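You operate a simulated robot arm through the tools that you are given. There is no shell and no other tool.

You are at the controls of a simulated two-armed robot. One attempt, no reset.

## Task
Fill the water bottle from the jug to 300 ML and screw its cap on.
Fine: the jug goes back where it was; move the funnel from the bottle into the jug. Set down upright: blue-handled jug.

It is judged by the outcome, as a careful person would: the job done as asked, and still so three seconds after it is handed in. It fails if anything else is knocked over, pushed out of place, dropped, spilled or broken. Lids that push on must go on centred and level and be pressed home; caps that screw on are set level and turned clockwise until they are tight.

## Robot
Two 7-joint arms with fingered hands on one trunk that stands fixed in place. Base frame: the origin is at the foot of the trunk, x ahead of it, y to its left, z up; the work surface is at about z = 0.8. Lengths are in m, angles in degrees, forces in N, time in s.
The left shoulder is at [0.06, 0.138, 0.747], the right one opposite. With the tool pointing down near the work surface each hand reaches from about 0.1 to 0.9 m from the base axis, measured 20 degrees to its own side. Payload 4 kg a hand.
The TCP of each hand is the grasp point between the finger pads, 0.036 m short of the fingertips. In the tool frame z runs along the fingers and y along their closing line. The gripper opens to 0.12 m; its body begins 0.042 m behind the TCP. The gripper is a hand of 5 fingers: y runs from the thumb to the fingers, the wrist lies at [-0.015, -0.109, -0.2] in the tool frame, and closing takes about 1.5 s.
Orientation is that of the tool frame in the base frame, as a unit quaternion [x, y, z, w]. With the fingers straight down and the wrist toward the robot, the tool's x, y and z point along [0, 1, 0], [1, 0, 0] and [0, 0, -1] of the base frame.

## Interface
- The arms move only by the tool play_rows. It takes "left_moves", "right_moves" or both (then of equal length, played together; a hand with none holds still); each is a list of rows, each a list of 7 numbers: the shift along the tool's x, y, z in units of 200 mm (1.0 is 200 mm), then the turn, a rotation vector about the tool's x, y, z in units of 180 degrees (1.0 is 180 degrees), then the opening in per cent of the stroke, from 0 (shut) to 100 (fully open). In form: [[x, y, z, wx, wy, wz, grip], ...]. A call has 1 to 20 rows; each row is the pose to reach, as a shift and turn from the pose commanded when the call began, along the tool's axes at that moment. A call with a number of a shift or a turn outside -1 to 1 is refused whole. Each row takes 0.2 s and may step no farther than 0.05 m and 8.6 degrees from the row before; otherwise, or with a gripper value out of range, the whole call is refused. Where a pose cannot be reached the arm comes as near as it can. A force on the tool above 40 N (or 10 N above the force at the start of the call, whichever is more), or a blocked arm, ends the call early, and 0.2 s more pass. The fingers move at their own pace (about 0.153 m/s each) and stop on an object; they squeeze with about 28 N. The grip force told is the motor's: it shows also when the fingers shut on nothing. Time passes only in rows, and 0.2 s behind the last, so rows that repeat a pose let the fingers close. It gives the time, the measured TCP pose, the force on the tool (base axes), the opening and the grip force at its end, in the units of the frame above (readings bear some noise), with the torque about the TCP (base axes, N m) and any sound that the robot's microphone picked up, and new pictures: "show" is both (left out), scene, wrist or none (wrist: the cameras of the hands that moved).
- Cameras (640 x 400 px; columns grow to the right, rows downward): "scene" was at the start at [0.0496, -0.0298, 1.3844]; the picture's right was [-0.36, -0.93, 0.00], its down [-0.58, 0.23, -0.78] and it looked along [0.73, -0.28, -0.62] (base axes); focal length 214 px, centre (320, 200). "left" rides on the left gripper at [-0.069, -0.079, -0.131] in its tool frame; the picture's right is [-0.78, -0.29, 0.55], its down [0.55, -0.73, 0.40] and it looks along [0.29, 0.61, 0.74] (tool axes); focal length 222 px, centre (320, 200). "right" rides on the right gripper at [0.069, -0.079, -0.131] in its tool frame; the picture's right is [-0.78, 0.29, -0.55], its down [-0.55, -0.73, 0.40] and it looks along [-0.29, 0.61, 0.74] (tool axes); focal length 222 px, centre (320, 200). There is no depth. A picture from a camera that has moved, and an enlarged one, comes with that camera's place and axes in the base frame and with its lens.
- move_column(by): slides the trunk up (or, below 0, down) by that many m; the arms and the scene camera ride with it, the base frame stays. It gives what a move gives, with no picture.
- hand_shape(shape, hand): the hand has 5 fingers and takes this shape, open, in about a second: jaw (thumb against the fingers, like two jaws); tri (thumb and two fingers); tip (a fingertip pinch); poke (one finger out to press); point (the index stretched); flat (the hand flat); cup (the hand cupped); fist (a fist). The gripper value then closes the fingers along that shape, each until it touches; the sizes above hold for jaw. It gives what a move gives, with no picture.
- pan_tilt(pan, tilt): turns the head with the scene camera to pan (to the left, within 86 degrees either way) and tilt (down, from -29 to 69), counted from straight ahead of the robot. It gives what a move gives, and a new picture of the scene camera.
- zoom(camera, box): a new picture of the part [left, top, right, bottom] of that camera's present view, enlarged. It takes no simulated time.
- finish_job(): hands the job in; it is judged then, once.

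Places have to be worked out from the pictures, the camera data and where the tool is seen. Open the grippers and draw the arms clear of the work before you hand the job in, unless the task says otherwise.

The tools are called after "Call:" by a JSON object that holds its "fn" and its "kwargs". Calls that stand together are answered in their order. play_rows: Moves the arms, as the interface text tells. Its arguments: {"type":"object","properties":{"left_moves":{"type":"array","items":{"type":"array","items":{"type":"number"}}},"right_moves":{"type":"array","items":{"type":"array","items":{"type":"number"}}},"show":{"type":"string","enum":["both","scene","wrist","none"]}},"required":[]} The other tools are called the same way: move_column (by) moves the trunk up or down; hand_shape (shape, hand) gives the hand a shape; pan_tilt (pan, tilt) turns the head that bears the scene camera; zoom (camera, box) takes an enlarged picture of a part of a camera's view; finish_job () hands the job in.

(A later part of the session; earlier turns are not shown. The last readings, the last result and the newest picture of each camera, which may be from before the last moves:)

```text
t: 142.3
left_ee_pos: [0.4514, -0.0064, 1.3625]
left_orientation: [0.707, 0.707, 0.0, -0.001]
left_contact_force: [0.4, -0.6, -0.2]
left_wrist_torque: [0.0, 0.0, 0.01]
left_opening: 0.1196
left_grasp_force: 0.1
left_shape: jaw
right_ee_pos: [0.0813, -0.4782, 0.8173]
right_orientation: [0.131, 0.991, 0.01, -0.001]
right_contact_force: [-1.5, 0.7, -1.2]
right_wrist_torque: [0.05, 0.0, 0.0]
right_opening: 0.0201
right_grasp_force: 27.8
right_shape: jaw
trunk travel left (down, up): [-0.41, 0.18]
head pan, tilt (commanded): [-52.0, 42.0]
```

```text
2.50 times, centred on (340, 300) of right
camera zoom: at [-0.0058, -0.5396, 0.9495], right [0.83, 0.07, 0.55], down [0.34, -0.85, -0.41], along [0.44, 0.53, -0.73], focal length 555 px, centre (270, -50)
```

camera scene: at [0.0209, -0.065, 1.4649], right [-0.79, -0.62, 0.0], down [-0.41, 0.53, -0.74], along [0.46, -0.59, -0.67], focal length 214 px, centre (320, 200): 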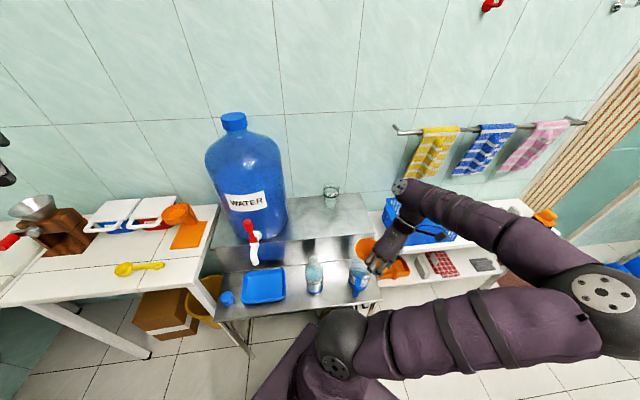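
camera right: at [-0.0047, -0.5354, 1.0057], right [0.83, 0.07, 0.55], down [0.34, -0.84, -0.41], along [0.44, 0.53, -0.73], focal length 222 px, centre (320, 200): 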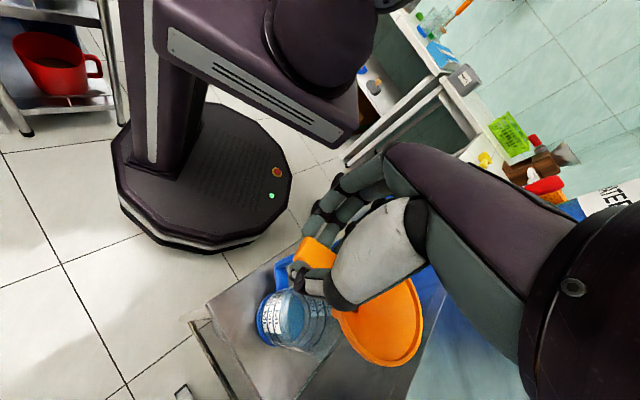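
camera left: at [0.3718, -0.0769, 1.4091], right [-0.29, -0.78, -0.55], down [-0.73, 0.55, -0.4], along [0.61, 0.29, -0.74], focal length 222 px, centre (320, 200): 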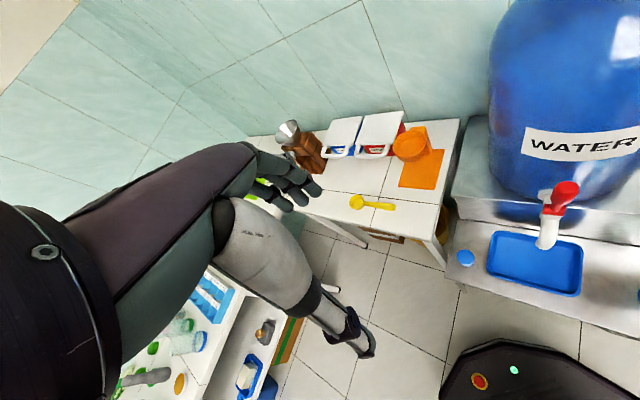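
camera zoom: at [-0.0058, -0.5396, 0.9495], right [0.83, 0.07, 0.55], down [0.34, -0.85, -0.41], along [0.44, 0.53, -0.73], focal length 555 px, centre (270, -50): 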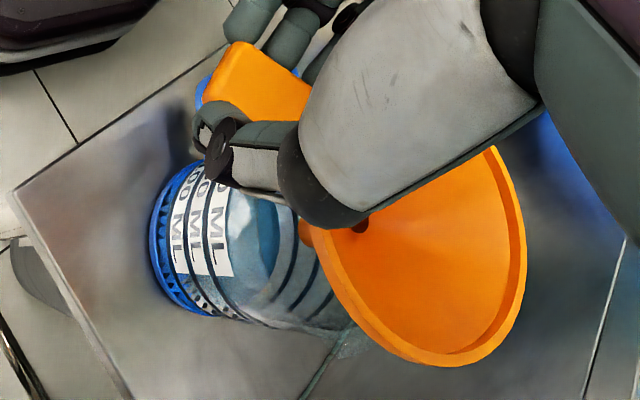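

By the scene view the funnel is about 7–10 mm too far right of the jug's axis. I shift (+6, +4) mm and lower another 30 mm.

Call:
{"fn": "play_rows", "kwargs": {"right_moves": [[-0.012, 0.014, 0.0, 0, 0, 0, 0], [-0.024, 0.027, 0.04, 0, 0, 0, 0], [-0.024, 0.027, 0.09, 0, 0, 0, 0], [-0.024, 0.027, 0.14, 0, 0, 0, 0]], "show": "none"}}

Call:
{"fn": "zoom", "kwargs": {"camera": "scene", "box": [335, 235, 395, 305]}}

Call:
{"fn": "zoom", "kwargs": {"camera": "right", "box": [240, 220, 440, 380]}}

```text
t: 143.3
left_ee_pos: [0.4509, -0.0069, 1.3631]
left_orientation: [0.708, 0.707, -0.001, 0.0]
left_contact_force: [-0.3, 0.1, 0.0]
left_wrist_torque: [-0.02, -0.01, 0.03]
left_opening: 0.1196
left_grasp_force: 0.1
left_shape: jaw
right_ee_pos: [0.0877, -0.4726, 0.7887]
right_orientation: [0.13, 0.991, 0.009, -0.001]
right_contact_force: [0.1, 0.1, -0.3]
right_wrist_torque: [0.02, 0.01, -0.06]
right_opening: 0.0204
right_grasp_force: 28.2
right_shape: jaw
trunk travel left (down, up): [-0.41, 0.18]
head pan, tilt (commanded): [-52.0, 42.0]
```

```text
5.71 times, centred on (365, 270) of scene
camera zoom: at [0.0209, -0.0649, 1.4649], right [-0.79, -0.62, 0.0], down [-0.41, 0.53, -0.74], along [0.46, -0.59, -0.67], focal length 1226 px, centre (63, -200)
```

zoom: 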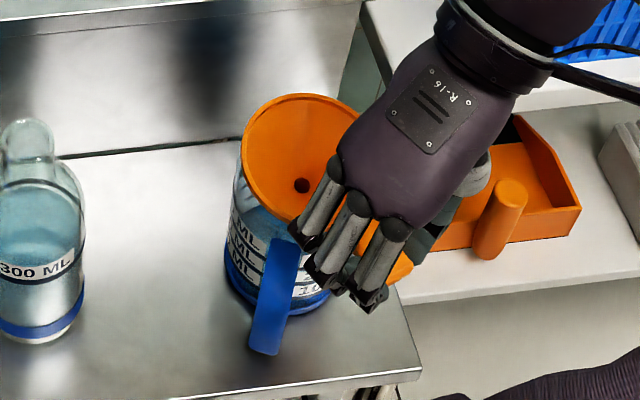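

```text
2.50 times, centred on (340, 300) of right
camera zoom: at [0.0004, -0.5348, 0.9218], right [0.83, 0.07, 0.55], down [0.34, -0.85, -0.41], along [0.43, 0.53, -0.73], focal length 555 px, centre (270, -50)
```

zoom: 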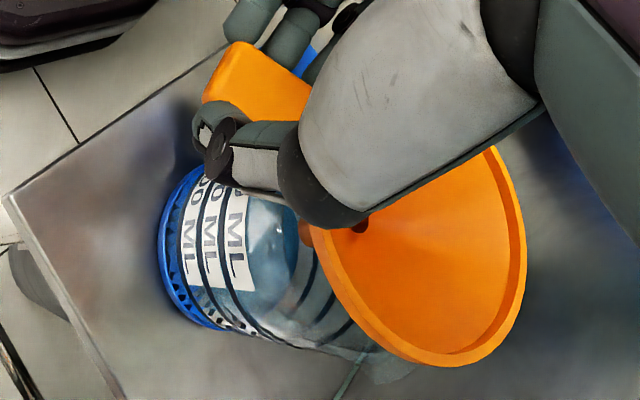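

The funnel is now centred over the jug. I lower slowly to seat it, watching the force.

Call:
{"fn": "play_rows", "kwargs": {"right_moves": [[0, 0, 0.025, 0, 0, 0, 0], [0, 0, 0.05, 0, 0, 0, 0], [0, 0, 0.07, 0, 0, 0, 0], [0, 0, 0.07, 0, 0, 0, 0]], "show": "none"}}

Call:
{"fn": "zoom", "kwargs": {"camera": "scene", "box": [335, 235, 395, 305]}}

Call:
{"fn": "zoom", "kwargs": {"camera": "right", "box": [240, 220, 440, 380]}}

```text
t: 144.3
left_ee_pos: [0.4508, -0.0068, 1.3629]
left_orientation: [0.708, 0.707, 0.0, 0.0]
left_contact_force: [-0.4, -0.6, -0.5]
left_wrist_torque: [0.03, -0.05, -0.01]
left_opening: 0.1196
left_grasp_force: 0.1
left_shape: jaw
right_ee_pos: [0.089, -0.4725, 0.7758]
right_orientation: [0.13, 0.991, 0.009, -0.002]
right_contact_force: [0.0, 0.0, 0.6]
right_wrist_torque: [0.01, 0.0, -0.01]
right_opening: 0.0205
right_grasp_force: 27.9
right_shape: jaw
trunk travel left (down, up): [-0.41, 0.18]
head pan, tilt (commanded): [-52.0, 42.0]
```

```text
5.71 times, centred on (365, 270) of scene
camera zoom: at [0.0209, -0.0648, 1.4649], right [-0.79, -0.62, 0.0], down [-0.41, 0.53, -0.74], along [0.46, -0.59, -0.67], focal length 1226 px, centre (63, -200)
```

zoom: 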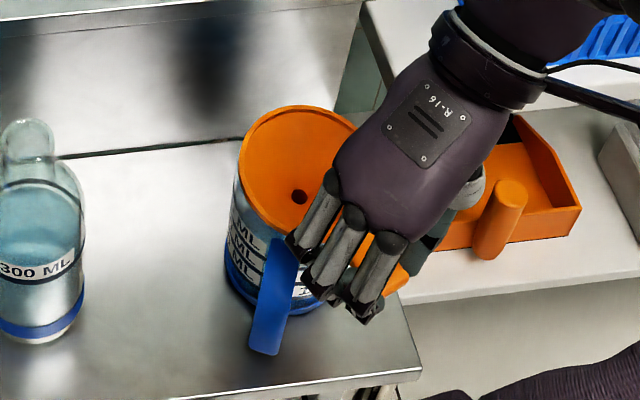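

```text
2.50 times, centred on (340, 300) of right
camera zoom: at [0.0004, -0.5347, 0.9079], right [0.83, 0.07, 0.55], down [0.34, -0.85, -0.41], along [0.44, 0.53, -0.73], focal length 555 px, centre (270, -50)
```

zoom: 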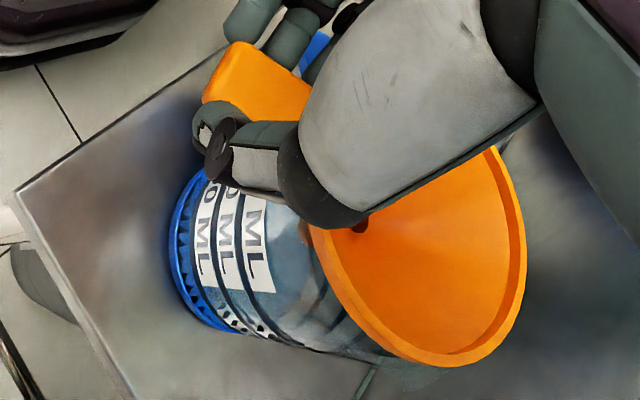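

No contact yet; I lower in small steps until the force shows the funnel seating.

Call:
{"fn": "play_rows", "kwargs": {"right_moves": [[0, 0, 0.015, 0, 0, 0, 0], [0, 0, 0.03, 0, 0, 0, 0], [0, 0, 0.03, 0, 0, 0, 0]], "show": "none"}}

Call:
{"fn": "play_rows", "kwargs": {"right_moves": [[0, 0, 0.012, 0, 0, 0, 0], [0, 0, 0.025, 0, 0, 0, 0], [0, 0, 0.025, 0, 0, 0, 0]], "show": "none"}}

Call:
{"fn": "zoom", "kwargs": {"camera": "scene", "box": [335, 235, 395, 305]}}

Call:
{"fn": "zoom", "kwargs": {"camera": "right", "box": [240, 220, 440, 380]}}

```text
t: 145.1
left_ee_pos: [0.4503, -0.0064, 1.3622]
left_orientation: [0.707, 0.707, 0.0, 0.0]
left_contact_force: [0.3, -0.8, -0.3]
left_wrist_torque: [-0.01, -0.01, 0.02]
left_opening: 0.1199
left_grasp_force: 0.0
left_shape: jaw
right_ee_pos: [0.0871, -0.472, 0.7694]
right_orientation: [0.131, 0.991, 0.009, -0.001]
right_contact_force: [0.5, 0.3, 1.7]
right_wrist_torque: [-0.01, -0.03, 0.0]
right_opening: 0.0204
right_grasp_force: 28.6
right_shape: jaw
trunk travel left (down, up): [-0.41, 0.18]
head pan, tilt (commanded): [-52.0, 42.0]
```

```text
t: 145.9
left_ee_pos: [0.4504, -0.007, 1.364]
left_orientation: [0.707, 0.707, 0.0, 0.0]
left_contact_force: [0.5, -0.6, 0.2]
left_wrist_torque: [0.02, -0.02, 0.05]
left_opening: 0.1197
left_grasp_force: 0.0
left_shape: jaw
right_ee_pos: [0.0898, -0.4719, 0.7645]
right_orientation: [0.131, 0.991, 0.009, -0.002]
right_contact_force: [0.0, -0.1, 0.7]
right_wrist_torque: [-0.03, 0.0, 0.0]
right_opening: 0.0203
right_grasp_force: 28.4
right_shape: jaw
trunk travel left (down, up): [-0.41, 0.18]
head pan, tilt (commanded): [-52.0, 42.0]
```

```text
5.71 times, centred on (365, 270) of scene
camera zoom: at [0.0209, -0.0648, 1.4649], right [-0.79, -0.62, 0.0], down [-0.41, 0.53, -0.74], along [0.46, -0.59, -0.67], focal length 1226 px, centre (63, -200)
```

zoom: 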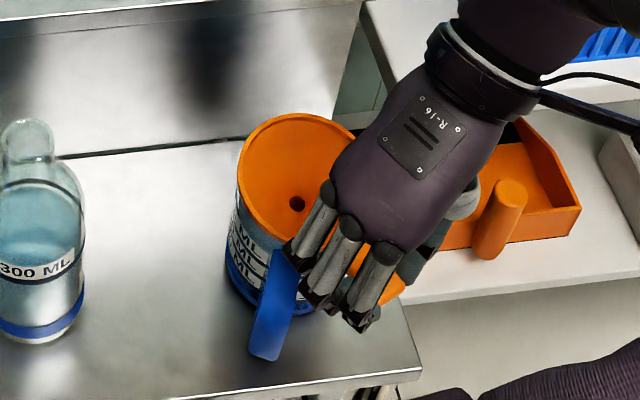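

```text
2.50 times, centred on (340, 300) of right
camera zoom: at [0.0006, -0.5344, 0.8967], right [0.83, 0.07, 0.55], down [0.34, -0.85, -0.41], along [0.43, 0.53, -0.73], focal length 555 px, centre (270, -50)
```

zoom: 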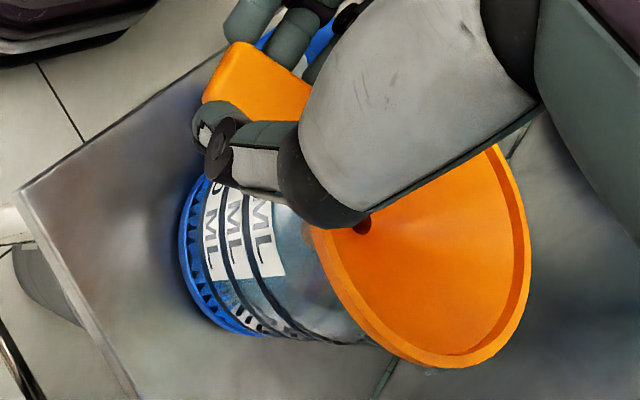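

Call:
{"fn": "play_rows", "kwargs": {"right_moves": [[0, 0, 0.012, 0, 0, 0, 0], [0, 0, 0.025, 0, 0, 0, 0], [0, 0, 0.025, 0, 0, 0, 0]], "show": "none"}}

Call:
{"fn": "zoom", "kwargs": {"camera": "scene", "box": [335, 235, 395, 305]}}

```text
t: 146.7
left_ee_pos: [0.4498, -0.0067, 1.3629]
left_orientation: [0.707, 0.707, 0.0, 0.0]
left_contact_force: [-0.5, -0.7, -0.4]
left_wrist_torque: [-0.01, -0.02, 0.03]
left_opening: 0.1196
left_grasp_force: 0.0
left_shape: jaw
right_ee_pos: [0.088, -0.4711, 0.7593]
right_orientation: [0.131, 0.991, 0.008, -0.003]
right_contact_force: [-0.5, -0.2, 7.2]
right_wrist_torque: [-0.09, -0.24, 0.03]
right_opening: 0.0204
right_grasp_force: 27.5
right_shape: jaw
trunk travel left (down, up): [-0.41, 0.18]
head pan, tilt (commanded): [-52.0, 42.0]
```

```text
5.71 times, centred on (365, 270) of scene
camera zoom: at [0.0207, -0.0644, 1.465], right [-0.79, -0.62, 0.0], down [-0.41, 0.53, -0.74], along [0.46, -0.59, -0.67], focal length 1226 px, centre (63, -200)
```

zoom: 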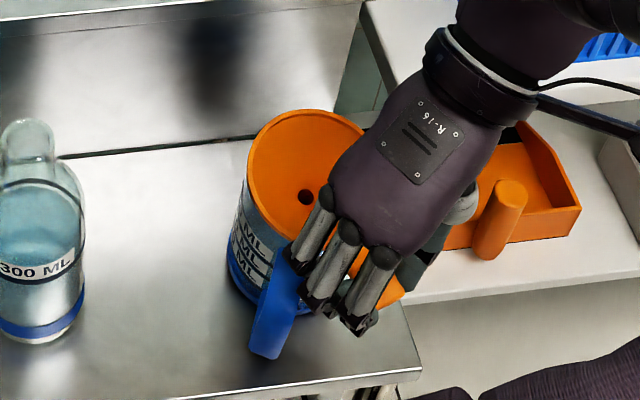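

The force rose to 7 N: the funnel touches down but sits slightly off-centre. I ease up 5 mm and look.

Call:
{"fn": "play_rows", "kwargs": {"right_moves": [[0, 0, -0.012, 0, 0, 0, 0], [0, 0, -0.025, 0, 0, 0, 0], [0, 0, -0.025, 0, 0, 0, 0]], "show": "none"}}

Call:
{"fn": "zoom", "kwargs": {"camera": "scene", "box": [335, 235, 395, 305]}}

Call:
{"fn": "zoom", "kwargs": {"camera": "right", "box": [240, 220, 440, 380]}}

```text
t: 147.5
left_ee_pos: [0.4508, -0.0062, 1.362]
left_orientation: [0.707, 0.707, 0.0, 0.0]
left_contact_force: [-0.5, 0.5, -0.2]
left_wrist_torque: [0.01, 0.02, -0.03]
left_opening: 0.1197
left_grasp_force: 0.0
left_shape: jaw
right_ee_pos: [0.0885, -0.4726, 0.7647]
right_orientation: [0.131, 0.991, 0.008, -0.002]
right_contact_force: [0.9, -0.3, 0.6]
right_wrist_torque: [0.01, -0.01, 0.02]
right_opening: 0.0205
right_grasp_force: 27.9
right_shape: jaw
trunk travel left (down, up): [-0.41, 0.18]
head pan, tilt (commanded): [-52.0, 42.0]
```

```text
5.71 times, centred on (365, 270) of scene
camera zoom: at [0.0209, -0.0648, 1.4649], right [-0.79, -0.62, 0.0], down [-0.41, 0.53, -0.74], along [0.46, -0.59, -0.67], focal length 1226 px, centre (63, -200)
```

zoom: 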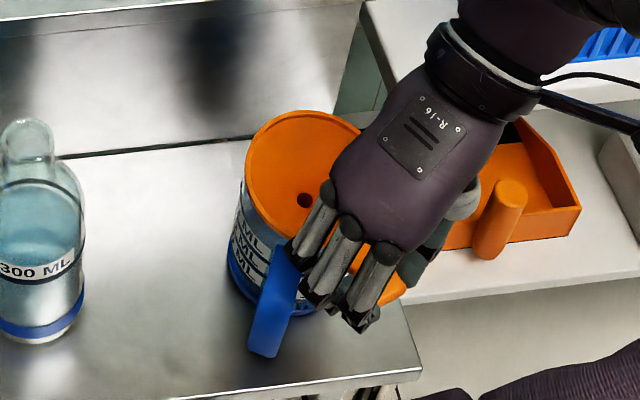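

```text
2.50 times, centred on (340, 300) of right
camera zoom: at [0.0006, -0.5343, 0.8968], right [0.83, 0.07, 0.55], down [0.34, -0.84, -0.41], along [0.43, 0.53, -0.73], focal length 555 px, centre (270, -50)
```

zoom: 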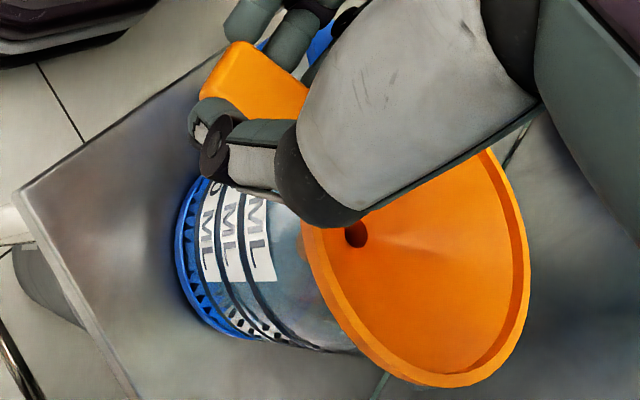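

The funnel has turned slightly in the grip. I shift it ~6 mm back to the jug's centre, lower 3 mm, and look again.

Call:
{"fn": "play_rows", "kwargs": {"right_moves": [[-0.012, 0.014, 0, 0, 0, 0, 0], [-0.02, 0.026, 0, 0, 0, 0, 0], [-0.02, 0.026, 0.01, 0, 0, 0, 0], [-0.02, 0.026, 0.015, 0, 0, 0, 0], [-0.02, 0.026, 0.015, 0, 0, 0, 0]], "show": "none"}}

Call:
{"fn": "zoom", "kwargs": {"camera": "scene", "box": [335, 235, 395, 305]}}

Call:
{"fn": "zoom", "kwargs": {"camera": "right", "box": [240, 220, 440, 380]}}

```text
t: 148.7
left_ee_pos: [0.4488, -0.0065, 1.3622]
left_orientation: [0.707, 0.707, 0.0, 0.0]
left_contact_force: [0.7, 0.0, -0.2]
left_wrist_torque: [-0.06, 0.02, 0.0]
left_opening: 0.1195
left_grasp_force: 0.1
left_shape: jaw
right_ee_pos: [0.0935, -0.4692, 0.7625]
right_orientation: [0.131, 0.991, 0.009, -0.001]
right_contact_force: [0.5, -1.4, 4.5]
right_wrist_torque: [-0.06, -0.15, -0.02]
right_opening: 0.0208
right_grasp_force: 27.9
right_shape: jaw
trunk travel left (down, up): [-0.41, 0.18]
head pan, tilt (commanded): [-52.0, 42.0]
```

```text
5.71 times, centred on (365, 270) of scene
camera zoom: at [0.0208, -0.0646, 1.465], right [-0.79, -0.62, 0.0], down [-0.41, 0.53, -0.74], along [0.46, -0.59, -0.67], focal length 1226 px, centre (63, -200)
```

zoom: 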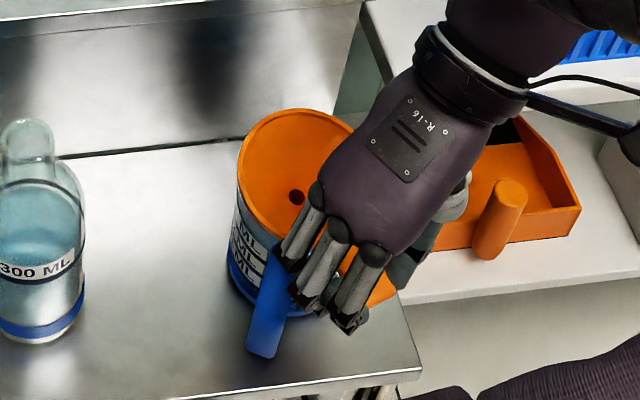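

```text
2.50 times, centred on (340, 300) of right
camera zoom: at [0.0055, -0.5304, 0.8943], right [0.83, 0.07, 0.55], down [0.34, -0.85, -0.41], along [0.43, 0.53, -0.73], focal length 555 px, centre (270, -50)
```

zoom: 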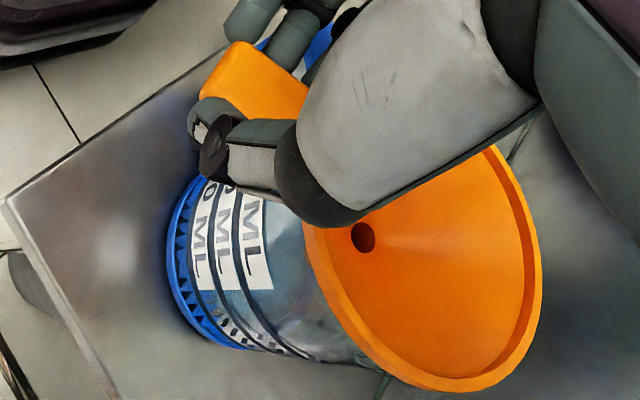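

The funnel presses lightly on the jug's rim (4.5 N), centred. I ease up 2 mm, then open the hand only to ~35% so the fingers don't touch the jug's handle.

Call:
{"fn": "play_rows", "kwargs": {"right_moves": [[0, 0, -0.01, 0, 0, 0, 0], [0, 0, -0.01, 0, 0, 0, 20], [0, 0, -0.01, 0, 0, 0, 25], [0, 0, -0.01, 0, 0, 0, 30], [0, 0, -0.01, 0, 0, 0, 35], [0, 0, -0.01, 0, 0, 0, 35], [0, 0, -0.01, 0, 0, 0, 35]], "show": "none"}}

Call:
{"fn": "zoom", "kwargs": {"camera": "scene", "box": [335, 235, 395, 305]}}

Call:
{"fn": "zoom", "kwargs": {"camera": "right", "box": [240, 220, 440, 380]}}

```text
t: 150.3
left_ee_pos: [0.4493, -0.0078, 1.3621]
left_orientation: [0.707, 0.707, 0.0, 0.0]
left_contact_force: [0.2, -0.3, 0.0]
left_wrist_torque: [0.03, -0.02, 0.0]
left_opening: 0.1197
left_grasp_force: 0.1
left_shape: jaw
right_ee_pos: [0.0936, -0.4681, 0.7637]
right_orientation: [0.131, 0.991, 0.009, -0.002]
right_contact_force: [-0.6, -0.2, -0.5]
right_wrist_torque: [0.01, 0.02, -0.02]
right_opening: 0.0414
right_grasp_force: 0.1
right_shape: jaw
trunk travel left (down, up): [-0.41, 0.18]
head pan, tilt (commanded): [-52.0, 42.0]
```

```text
5.71 times, centred on (365, 270) of scene
camera zoom: at [0.0209, -0.0648, 1.4649], right [-0.79, -0.62, 0.0], down [-0.41, 0.53, -0.74], along [0.46, -0.59, -0.67], focal length 1226 px, centre (63, -200)
```

zoom: 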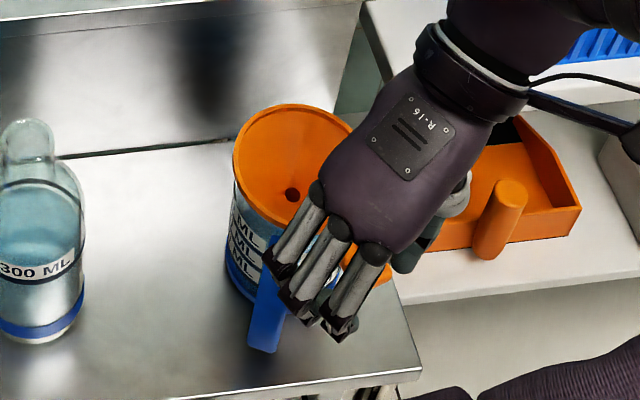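

```text
2.50 times, centred on (340, 300) of right
camera zoom: at [0.0055, -0.5304, 0.8962], right [0.83, 0.07, 0.55], down [0.34, -0.85, -0.41], along [0.44, 0.53, -0.73], focal length 555 px, centre (270, -50)
```

zoom: 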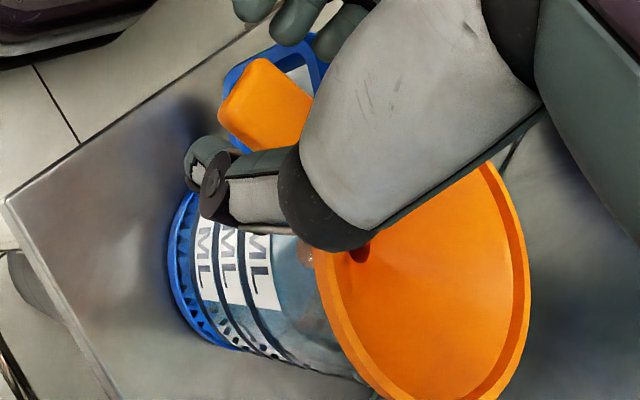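

The funnel has settled centrally on the jug. I raise the hand a little and check that nothing drags along.

Call:
{"fn": "play_rows", "kwargs": {"right_moves": [[0, 0, -0.04, 0, 0, 0, 35], [0, 0, -0.1, 0, 0, 0, 35], [0, 0, -0.18, 0, 0, 0, 35]], "show": "none"}}

Call:
{"fn": "zoom", "kwargs": {"camera": "scene", "box": [335, 235, 395, 305]}}

Call:
{"fn": "zoom", "kwargs": {"camera": "right", "box": [240, 220, 440, 380]}}

```text
t: 151.1
left_ee_pos: [0.4509, -0.0067, 1.3634]
left_orientation: [0.707, 0.707, 0.0, 0.0]
left_contact_force: [0.5, 0.0, 0.6]
left_wrist_torque: [0.01, -0.03, 0.03]
left_opening: 0.1198
left_grasp_force: 0.0
left_shape: jaw
right_ee_pos: [0.0942, -0.4688, 0.801]
right_orientation: [0.13, 0.992, 0.009, -0.001]
right_contact_force: [0.3, -0.4, 0.5]
right_wrist_torque: [-0.01, -0.02, 0.02]
right_opening: 0.0417
right_grasp_force: 0.1
right_shape: jaw
trunk travel left (down, up): [-0.41, 0.18]
head pan, tilt (commanded): [-52.0, 42.0]
```

```text
5.71 times, centred on (365, 270) of scene
camera zoom: at [0.0209, -0.0646, 1.4649], right [-0.79, -0.62, 0.0], down [-0.41, 0.53, -0.74], along [0.46, -0.59, -0.67], focal length 1226 px, centre (63, -200)
```

zoom: 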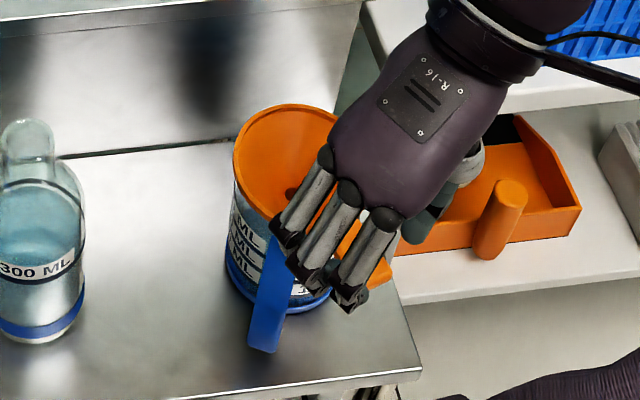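

```text
2.50 times, centred on (340, 300) of right
camera zoom: at [0.0057, -0.5307, 0.9322], right [0.83, 0.07, 0.55], down [0.34, -0.85, -0.41], along [0.44, 0.53, -0.73], focal length 555 px, centre (270, -50)
```

zoom: 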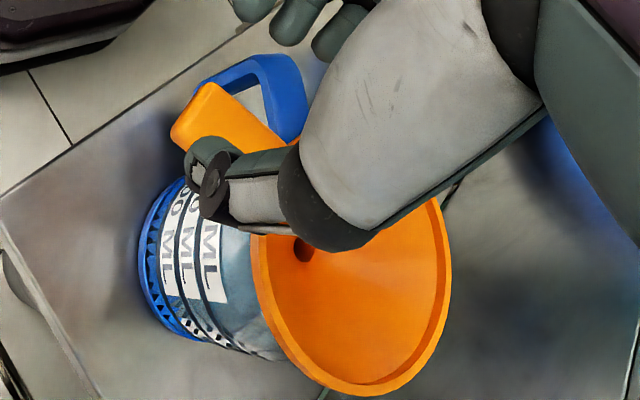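

The funnel stays in the jug. I raise the hand well clear and inspect.

Call:
{"fn": "play_rows", "kwargs": {"right_moves": [[0, 0, -0.15, 0, 0, 0, 35], [0, 0, -0.35, 0, 0, 0, 35], [0, 0, -0.58, 0, 0, 0, 60], [0, 0, -0.8, 0, 0, 0, 100], [0, 0, -1.0, 0, 0, 0, 100]], "show": "both"}}

Call:
{"fn": "zoom", "kwargs": {"camera": "scene", "box": [280, 225, 400, 315]}}

Call:
{"fn": "zoom", "kwargs": {"camera": "right", "box": [200, 230, 340, 350]}}

```text
t: 152.3
left_ee_pos: [0.4508, -0.0067, 1.3627]
left_orientation: [0.708, 0.707, 0.0, 0.0]
left_contact_force: [-0.6, -0.4, 0.1]
left_wrist_torque: [0.04, 0.0, 0.0]
left_opening: 0.1196
left_grasp_force: 0.0
left_shape: jaw
right_ee_pos: [0.0936, -0.4741, 0.9999]
right_orientation: [0.13, 0.991, 0.009, -0.001]
right_contact_force: [0.5, -0.9, -0.2]
right_wrist_torque: [-0.02, -0.02, -0.02]
right_opening: 0.1197
right_grasp_force: 0.0
right_shape: jaw
trunk travel left (down, up): [-0.41, 0.18]
head pan, tilt (commanded): [-52.0, 42.0]
camera scene: at [0.0209, -0.0646, 1.4649], right [-0.79, -0.62, 0.0], down [-0.41, 0.53, -0.74], along [0.46, -0.59, -0.67], focal length 214 px, centre (320, 200)
camera right: at [0.0057, -0.5354, 1.1326], right [0.83, 0.07, 0.55], down [0.34, -0.84, -0.41], along [0.43, 0.53, -0.73], focal length 222 px, centre (320, 200)
```

scene: 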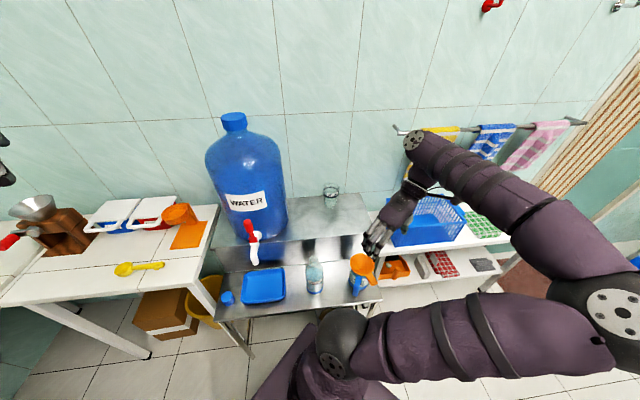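
right: 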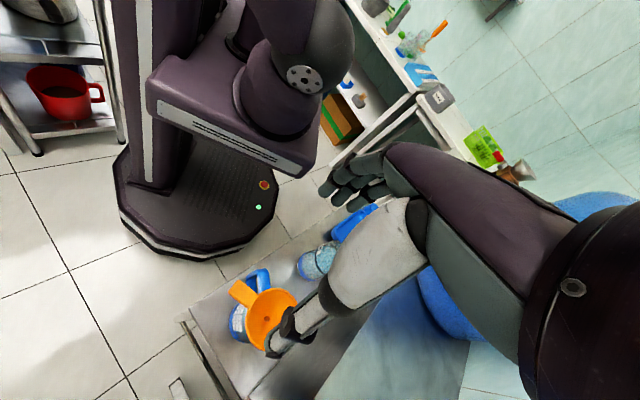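

```text
4.44 times, centred on (340, 270) of scene
camera zoom: at [0.0209, -0.0646, 1.4649], right [-0.79, -0.62, 0.0], down [-0.41, 0.53, -0.74], along [0.46, -0.59, -0.67], focal length 953 px, centre (231, -111)
```

zoom: 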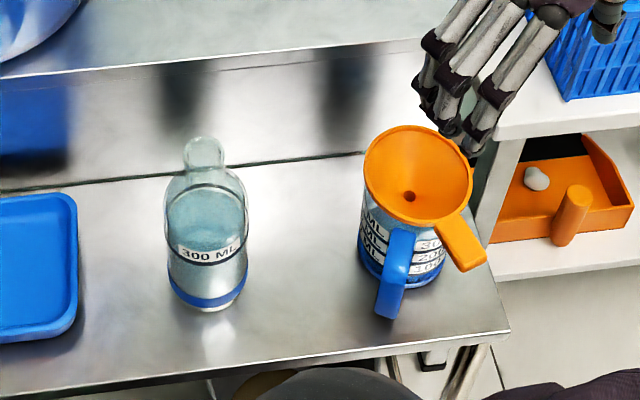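

```text
3.33 times, centred on (270, 290) of right
camera zoom: at [0.0057, -0.5354, 1.1326], right [0.83, 0.07, 0.55], down [0.34, -0.84, -0.41], along [0.43, 0.53, -0.73], focal length 740 px, centre (487, -100)
```

zoom: 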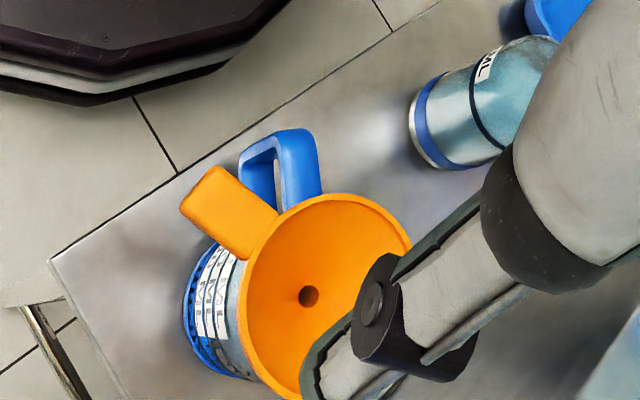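

The funnel sits level in the jug's mouth. Next is the cap at about (0.52,-0.13): I move the right hand up and over toward it, turning back to yaw ~0.

Call:
{"fn": "play_rows", "kwargs": {"right_moves": [[-0.05, 0.12, -0.05, 0, 0, 0.037, 100], [-0.11, 0.26, -0.1, 0, 0, 0.074, 100], [-0.17, 0.4, -0.15, 0, 0, 0.111, 100], [-0.23, 0.54, -0.15, 0, 0, 0.148, 100], [-0.29, 0.68, -0.15, 0, 0, 0.185, 100], [-0.34, 0.785, -0.15, 0, 0, 0.222, 100]], "show": "none"}}

```text
t: 153.7
left_ee_pos: [0.4503, -0.0071, 1.3618]
left_orientation: [0.707, 0.707, 0.0, -0.001]
left_contact_force: [0.5, 0.5, -0.2]
left_wrist_torque: [-0.02, 0.02, 0.01]
left_opening: 0.1196
left_grasp_force: 0.0
left_shape: jaw
right_ee_pos: [0.2004, -0.338, 1.0326]
right_orientation: [0.463, 0.886, 0.009, -0.004]
right_contact_force: [-0.5, 0.1, -0.8]
right_wrist_torque: [0.0, -0.01, -0.01]
right_opening: 0.1197
right_grasp_force: 0.1
right_shape: jaw
trunk travel left (down, up): [-0.41, 0.18]
head pan, tilt (commanded): [-52.0, 42.0]
```

Call:
{"fn": "play_rows", "kwargs": {"right_moves": [[0.02, 0.12, 0, 0, 0, 0.02, 100], [0.05, 0.3, 0, 0, 0, 0.045, 100], [0.08, 0.48, 0, 0, 0, 0.07, 100], [0.11, 0.66, 0, 0, 0, 0.095, 100], [0.14, 0.83, 0, 0, 0, 0.12, 100], [0.165, 0.969, 0, 0, 0, 0.139, 100]], "show": "both"}}

```text
t: 155.1
left_ee_pos: [0.4496, -0.0052, 1.3618]
left_orientation: [0.707, 0.707, 0.0, -0.001]
left_contact_force: [-0.2, 0.2, 0.0]
left_wrist_torque: [-0.02, 0.01, 0.0]
left_opening: 0.1196
left_grasp_force: 0.0
left_shape: jaw
right_ee_pos: [0.3397, -0.2003, 1.0364]
right_orientation: [0.645, 0.765, 0.008, -0.007]
right_contact_force: [0.8, -0.4, 0.3]
right_wrist_torque: [0.02, -0.02, -0.01]
right_opening: 0.1198
right_grasp_force: 0.0
right_shape: jaw
trunk travel left (down, up): [-0.41, 0.18]
head pan, tilt (commanded): [-52.0, 42.0]
camera scene: at [0.0212, -0.0644, 1.4649], right [-0.79, -0.62, 0.0], down [-0.41, 0.53, -0.74], along [0.46, -0.59, -0.67], focal length 214 px, centre (320, 200)
camera right: at [0.2495, -0.1495, 1.1691], right [0.42, -0.73, 0.53], down [-0.63, -0.66, -0.41], along [0.65, -0.16, -0.74], focal length 222 px, centre (320, 200)
```

scene: 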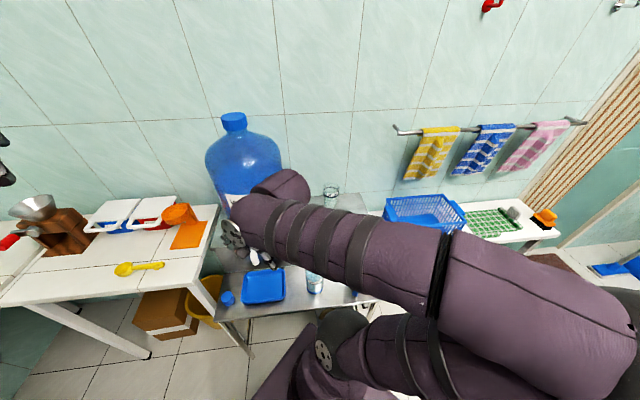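
right: 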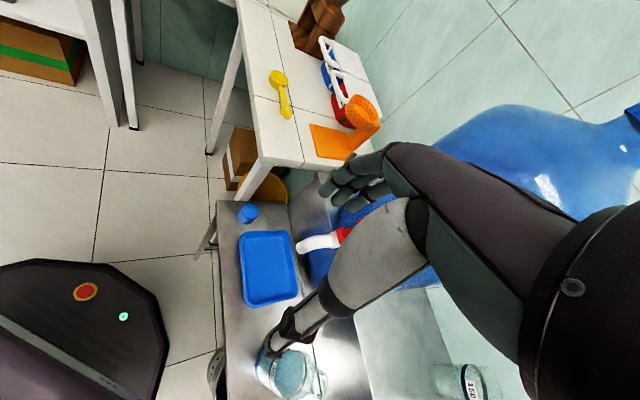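

The cap stands near the left table's corner. I zoom in to measure the cap and the clearance to the table.

Call:
{"fn": "zoom", "kwargs": {"camera": "right", "box": [200, 130, 340, 250]}}

Call:
{"fn": "zoom", "kwargs": {"camera": "right", "box": [225, 190, 275, 235]}}

```text
3.33 times, centred on (270, 190) of right
camera zoom: at [0.2495, -0.1495, 1.1691], right [0.42, -0.73, 0.53], down [-0.63, -0.66, -0.41], along [0.65, -0.16, -0.74], focal length 740 px, centre (487, 233)
```

zoom: 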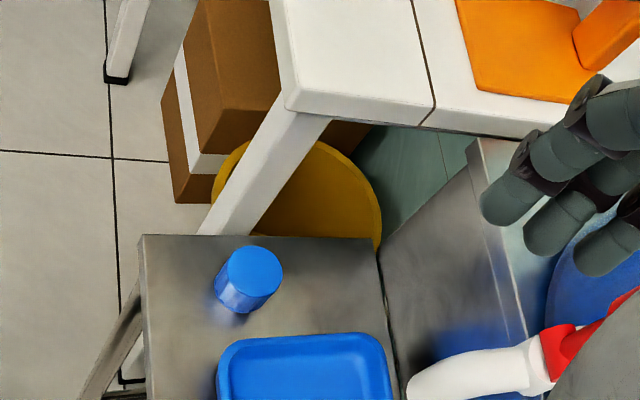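

```text
8.89 times, centred on (250, 212) of right
camera zoom: at [0.2495, -0.1495, 1.1691], right [0.42, -0.73, 0.53], down [-0.63, -0.66, -0.41], along [0.65, -0.16, -0.74], focal length 1974 px, centre (942, 89)
```

zoom: 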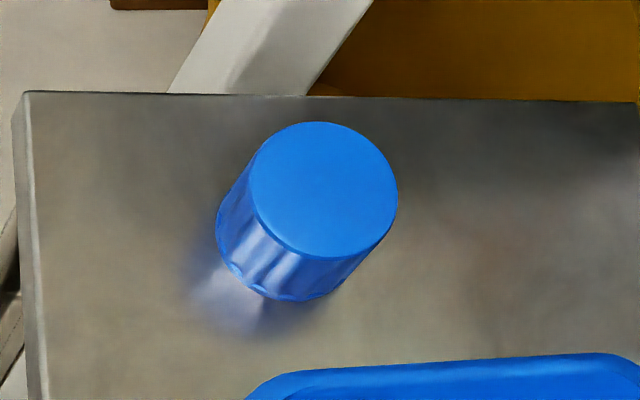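

The cap (∅41 mm, 36 mm tall) stands at (0.519,-0.1345), top z≈0.653; the table's edge is 49 mm from its axis. I move above it at z≈1.03 with yaw −45°, so the hand's narrow side faces the table.

Call:
{"fn": "play_rows", "kwargs": {"right_moves": [[0.01, 0.07, 0, 0, 0, 0.025, 100], [0.03, 0.19, 0, 0, 0, 0.065, 100], [0.055, 0.33, 0, 0, 0, 0.11, 100], [0.08, 0.48, 0, 0, 0, 0.155, 100], [0.105, 0.63, 0, 0, 0, 0.2, 100], [0.13, 0.77, 0, 0, 0, 0.245, 100], [0.145, 0.87, 0, 0, 0, 0.285, 100], [0.15, 0.906, 0, 0, 0, 0.303, 100]], "show": "both"}}

Call:
{"fn": "zoom", "kwargs": {"camera": "right", "box": [180, 180, 380, 340]}}

```text
t: 156.9
left_ee_pos: [0.449, -0.0068, 1.3628]
left_orientation: [0.707, 0.707, 0.0, -0.001]
left_contact_force: [-0.2, -0.7, -0.1]
left_wrist_torque: [0.01, 0.02, -0.01]
left_opening: 0.1196
left_grasp_force: 0.0
left_shape: jaw
right_ee_pos: [0.5131, -0.1389, 1.0348]
right_orientation: [0.922, 0.386, 0.004, -0.009]
right_contact_force: [-0.4, -1.0, 0.1]
right_wrist_torque: [0.02, 0.03, 0.01]
right_opening: 0.1199
right_grasp_force: 0.1
right_shape: jaw
trunk travel left (down, up): [-0.41, 0.18]
head pan, tilt (commanded): [-52.0, 42.0]
camera scene: at [0.0211, -0.0646, 1.4649], right [-0.79, -0.62, 0.0], down [-0.41, 0.53, -0.74], along [0.46, -0.59, -0.67], focal length 214 px, centre (320, 200)
camera right: at [0.5058, -0.0383, 1.1704], right [-0.34, -0.77, 0.53], down [-0.91, 0.13, -0.39], along [0.23, -0.62, -0.75], focal length 222 px, centre (320, 200)
```

scene: 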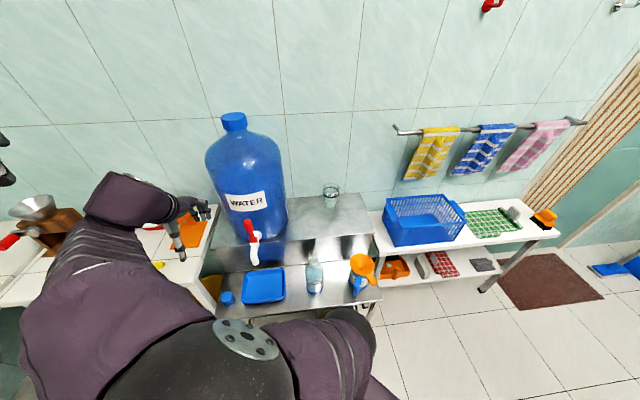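
right: 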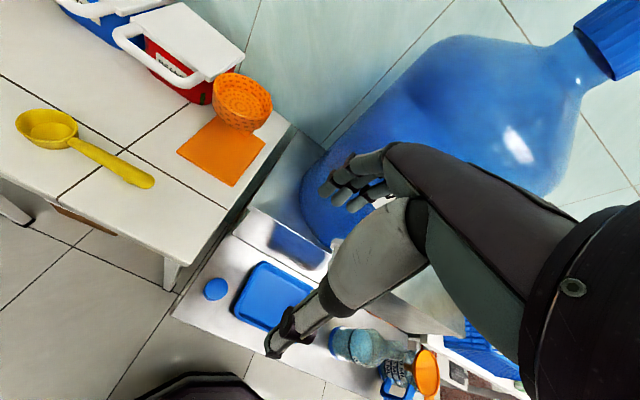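

```text
2.50 times, centred on (280, 260) of right
camera zoom: at [0.5058, -0.0383, 1.1704], right [-0.34, -0.77, 0.53], down [-0.91, 0.13, -0.39], along [0.23, -0.62, -0.75], focal length 555 px, centre (420, 50)
```

zoom: 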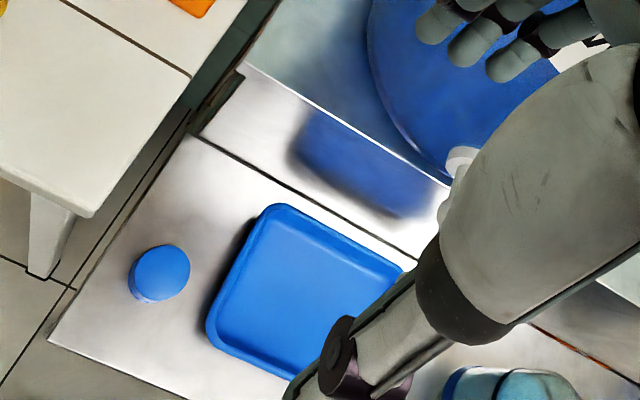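

Both views agree on the cap at about (0.5195,-0.133). I nudge 3 mm and descend 200 mm.

Call:
{"fn": "play_rows", "kwargs": {"right_moves": [[0.015, 0.002, 0.12, 0, 0, 0, 100], [0.015, 0.002, 0.3, 0, 0, 0, 100], [0.015, 0.002, 0.5, 0, 0, 0, 100], [0.015, 0.002, 0.7, 0, 0, 0, 100], [0.015, 0.002, 0.88, 0, 0, 0, 100], [0.015, 0.002, 1.0, 0, 0, 0, 100]], "show": "none"}}

Call:
{"fn": "zoom", "kwargs": {"camera": "right", "box": [180, 180, 420, 380]}}

```text
t: 158.3
left_ee_pos: [0.4498, -0.0066, 1.3619]
left_orientation: [0.707, 0.707, 0.0, 0.0]
left_contact_force: [0.5, -0.7, -0.5]
left_wrist_torque: [0.03, -0.02, -0.03]
left_opening: 0.1198
left_grasp_force: 0.0
left_shape: jaw
right_ee_pos: [0.5147, -0.1342, 0.8349]
right_orientation: [0.922, 0.386, 0.004, -0.008]
right_contact_force: [-0.4, 0.5, -0.1]
right_wrist_torque: [0.01, 0.05, -0.03]
right_opening: 0.12
right_grasp_force: 0.1
right_shape: jaw
trunk travel left (down, up): [-0.41, 0.18]
head pan, tilt (commanded): [-52.0, 42.0]
```

```text
2.00 times, centred on (300, 280) of right
camera zoom: at [0.5073, -0.0337, 0.97], right [-0.34, -0.77, 0.53], down [-0.91, 0.13, -0.39], along [0.23, -0.62, -0.75], focal length 444 px, centre (360, 40)
```

zoom: 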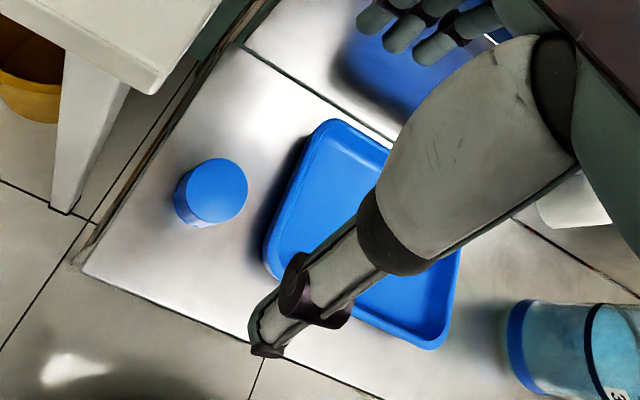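

The cap is centred within a few millimetres. I descend to z≈0.70 and check.

Call:
{"fn": "play_rows", "kwargs": {"right_moves": [[0, 0.011, 0.12, 0, 0, 0, 100], [0, 0.011, 0.28, 0, 0, 0, 100], [0, 0.011, 0.44, 0, 0, 0, 100], [0, 0.011, 0.58, 0, 0, 0, 100], [0, 0.011, 0.67, 0, 0, 0, 100]], "show": "none"}}

Call:
{"fn": "zoom", "kwargs": {"camera": "right", "box": [180, 180, 420, 380]}}

```text
t: 159.5
left_ee_pos: [0.4508, -0.0078, 1.3622]
left_orientation: [0.708, 0.707, 0.0, 0.0]
left_contact_force: [0.3, 0.1, -1.0]
left_wrist_torque: [0.02, 0.01, -0.02]
left_opening: 0.1201
left_grasp_force: 0.0
left_shape: jaw
right_ee_pos: [0.516, -0.1353, 0.7008]
right_orientation: [0.922, 0.386, 0.003, -0.008]
right_contact_force: [0.0, -0.6, -0.1]
right_wrist_torque: [0.01, -0.02, 0.01]
right_opening: 0.1199
right_grasp_force: 0.0
right_shape: jaw
trunk travel left (down, up): [-0.41, 0.18]
head pan, tilt (commanded): [-52.0, 42.0]
```

```text
2.00 times, centred on (300, 280) of right
camera zoom: at [0.5089, -0.0327, 0.8361], right [-0.34, -0.77, 0.53], down [-0.91, 0.13, -0.39], along [0.23, -0.62, -0.75], focal length 444 px, centre (360, 40)
```

zoom: 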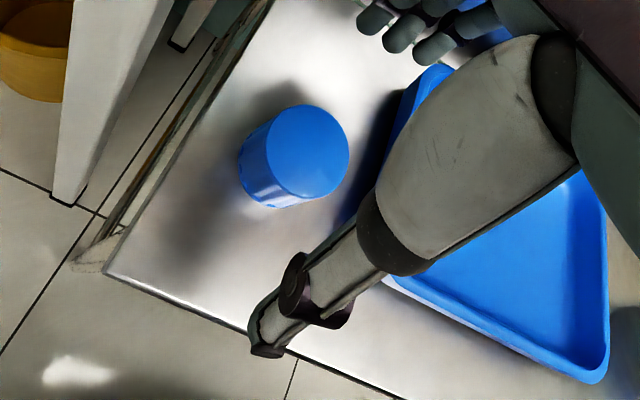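

Good alignment. I descend the last 40 mm and close on the cap.

Call:
{"fn": "play_rows", "kwargs": {"right_moves": [[0, -0.004, 0.07, 0, 0, 0, 100], [0, -0.004, 0.14, 0, 0, 0, 85], [0, -0.004, 0.195, 0, 0, 0, 70], [0, -0.004, 0.195, 0, 0, 0, 55], [0, -0.004, 0.195, 0, 0, 0, 42], [0, -0.004, 0.195, 0, 0, 0, 42]], "show": "none"}}

Call:
{"fn": "zoom", "kwargs": {"camera": "right", "box": [180, 180, 420, 380]}}

```text
t: 160.9
left_ee_pos: [0.4509, -0.0063, 1.3624]
left_orientation: [0.707, 0.707, 0.0, 0.0]
left_contact_force: [-1.1, 0.6, 0.3]
left_wrist_torque: [-0.02, 0.01, -0.01]
left_opening: 0.1198
left_grasp_force: 0.2
left_shape: jaw
right_ee_pos: [0.5151, -0.1332, 0.662]
right_orientation: [0.922, 0.387, 0.002, -0.009]
right_contact_force: [-1.0, 0.1, -0.4]
right_wrist_torque: [-0.02, 0.03, -0.02]
right_opening: 0.0507
right_grasp_force: 0.1
right_shape: jaw
trunk travel left (down, up): [-0.41, 0.18]
head pan, tilt (commanded): [-52.0, 42.0]
```

```text
2.00 times, centred on (300, 280) of right
camera zoom: at [0.5076, -0.0311, 0.7976], right [-0.34, -0.77, 0.53], down [-0.91, 0.13, -0.39], along [0.23, -0.62, -0.75], focal length 444 px, centre (360, 40)
```

zoom: 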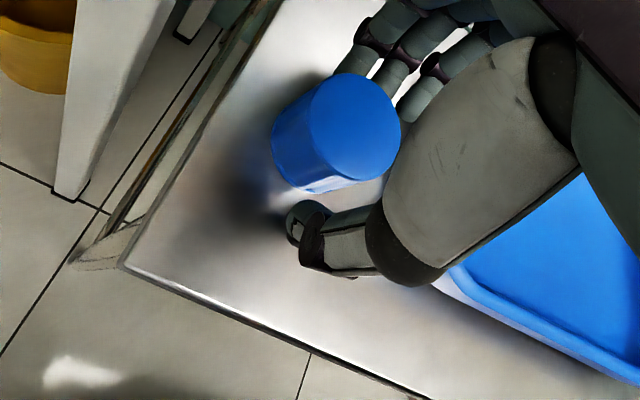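

The cap stands right between thumb and fingers. I close fully.

Call:
{"fn": "play_rows", "kwargs": {"right_moves": [[0, 0, 0, 0, 0, 0, 36], [0, 0, 0, 0, 0, 0, 28], [0, 0, 0, 0, 0, 0, 15], [0, 0, 0, 0, 0, 0, 0], [0, 0, 0, 0, 0, 0, 0], [0, 0, 0, 0, 0, 0, 0]], "show": "none"}}

Call:
{"fn": "zoom", "kwargs": {"camera": "right", "box": [180, 180, 420, 380]}}

```text
t: 162.3
left_ee_pos: [0.4504, -0.0069, 1.3636]
left_orientation: [0.707, 0.707, 0.0, -0.001]
left_contact_force: [-0.4, -0.3, -0.1]
left_wrist_torque: [-0.02, 0.03, 0.0]
left_opening: 0.1196
left_grasp_force: 0.1
left_shape: jaw
right_ee_pos: [0.5157, -0.1331, 0.662]
right_orientation: [0.922, 0.386, 0.003, -0.009]
right_contact_force: [-0.9, -0.1, -0.3]
right_wrist_torque: [0.01, 0.01, 0.0]
right_opening: 0.0333
right_grasp_force: 27.6
right_shape: jaw
trunk travel left (down, up): [-0.41, 0.18]
head pan, tilt (commanded): [-52.0, 42.0]
```

```text
2.00 times, centred on (300, 280) of right
camera zoom: at [0.5076, -0.0311, 0.7976], right [-0.34, -0.77, 0.53], down [-0.91, 0.13, -0.39], along [0.23, -0.62, -0.75], focal length 444 px, centre (360, 40)
```

zoom: 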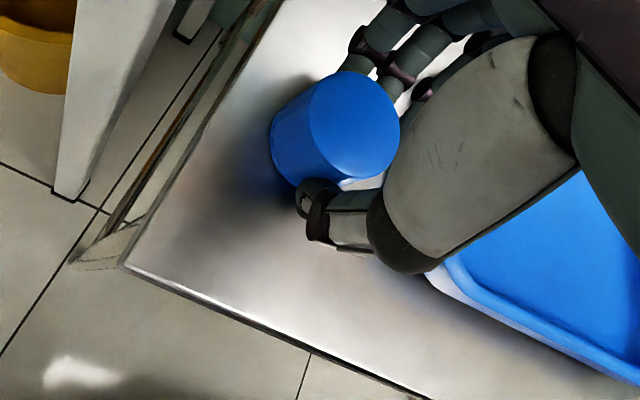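

The cap is gripped (opening 33 mm, 28 N). I lift it straight up and check that it's level.

Call:
{"fn": "play_rows", "kwargs": {"right_moves": [[0, 0, -0.08, 0, 0, 0, 0], [0, 0, -0.22, 0, 0, 0, 0], [0, 0, -0.4, 0, 0, 0, 0], [0, 0, -0.6, 0, 0, 0, 0], [0, 0, -0.8, 0, 0, 0, 0], [0, 0, -1.0, 0, 0, 0, 0]], "show": "both"}}

Call:
{"fn": "zoom", "kwargs": {"camera": "right", "box": [220, 160, 420, 340]}}

```text
t: 163.7
left_ee_pos: [0.4504, -0.007, 1.3624]
left_orientation: [0.707, 0.707, 0.0, 0.0]
left_contact_force: [-0.3, 0.1, -0.3]
left_wrist_torque: [-0.03, -0.02, 0.01]
left_opening: 0.1197
left_grasp_force: 0.1
left_shape: jaw
right_ee_pos: [0.5158, -0.1361, 0.8638]
right_orientation: [0.922, 0.387, 0.003, -0.009]
right_contact_force: [-0.1, 0.3, -0.2]
right_wrist_torque: [0.02, -0.01, -0.01]
right_opening: 0.0331
right_grasp_force: 28.0
right_shape: jaw
trunk travel left (down, up): [-0.41, 0.18]
head pan, tilt (commanded): [-52.0, 42.0]
camera scene: at [0.0206, -0.0647, 1.4649], right [-0.79, -0.62, 0.0], down [-0.41, 0.53, -0.74], along [0.46, -0.59, -0.67], focal length 214 px, centre (320, 200)
camera right: at [0.5078, -0.0345, 0.9987], right [-0.34, -0.77, 0.53], down [-0.91, 0.13, -0.39], along [0.23, -0.62, -0.75], focal length 222 px, centre (320, 200)
```

scene: 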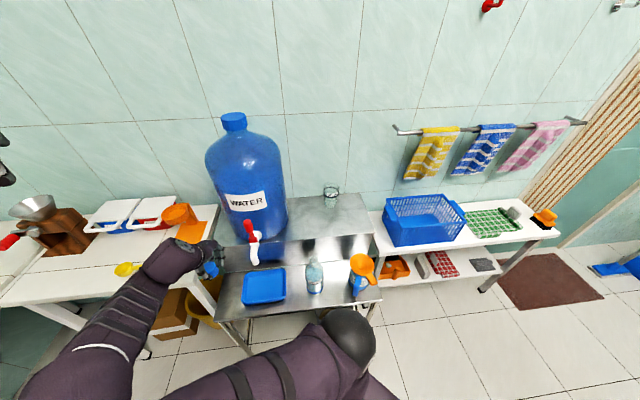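
right: 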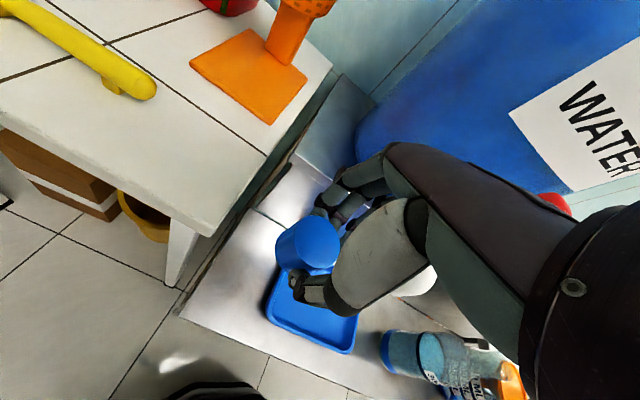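

```text
2.22 times, centred on (320, 250) of right
camera zoom: at [0.5078, -0.0345, 0.9987], right [-0.34, -0.77, 0.53], down [-0.91, 0.13, -0.39], along [0.23, -0.62, -0.75], focal length 494 px, centre (320, 89)
```

zoom: 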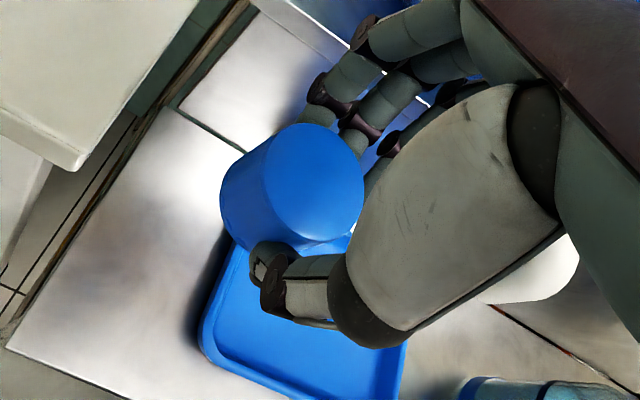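

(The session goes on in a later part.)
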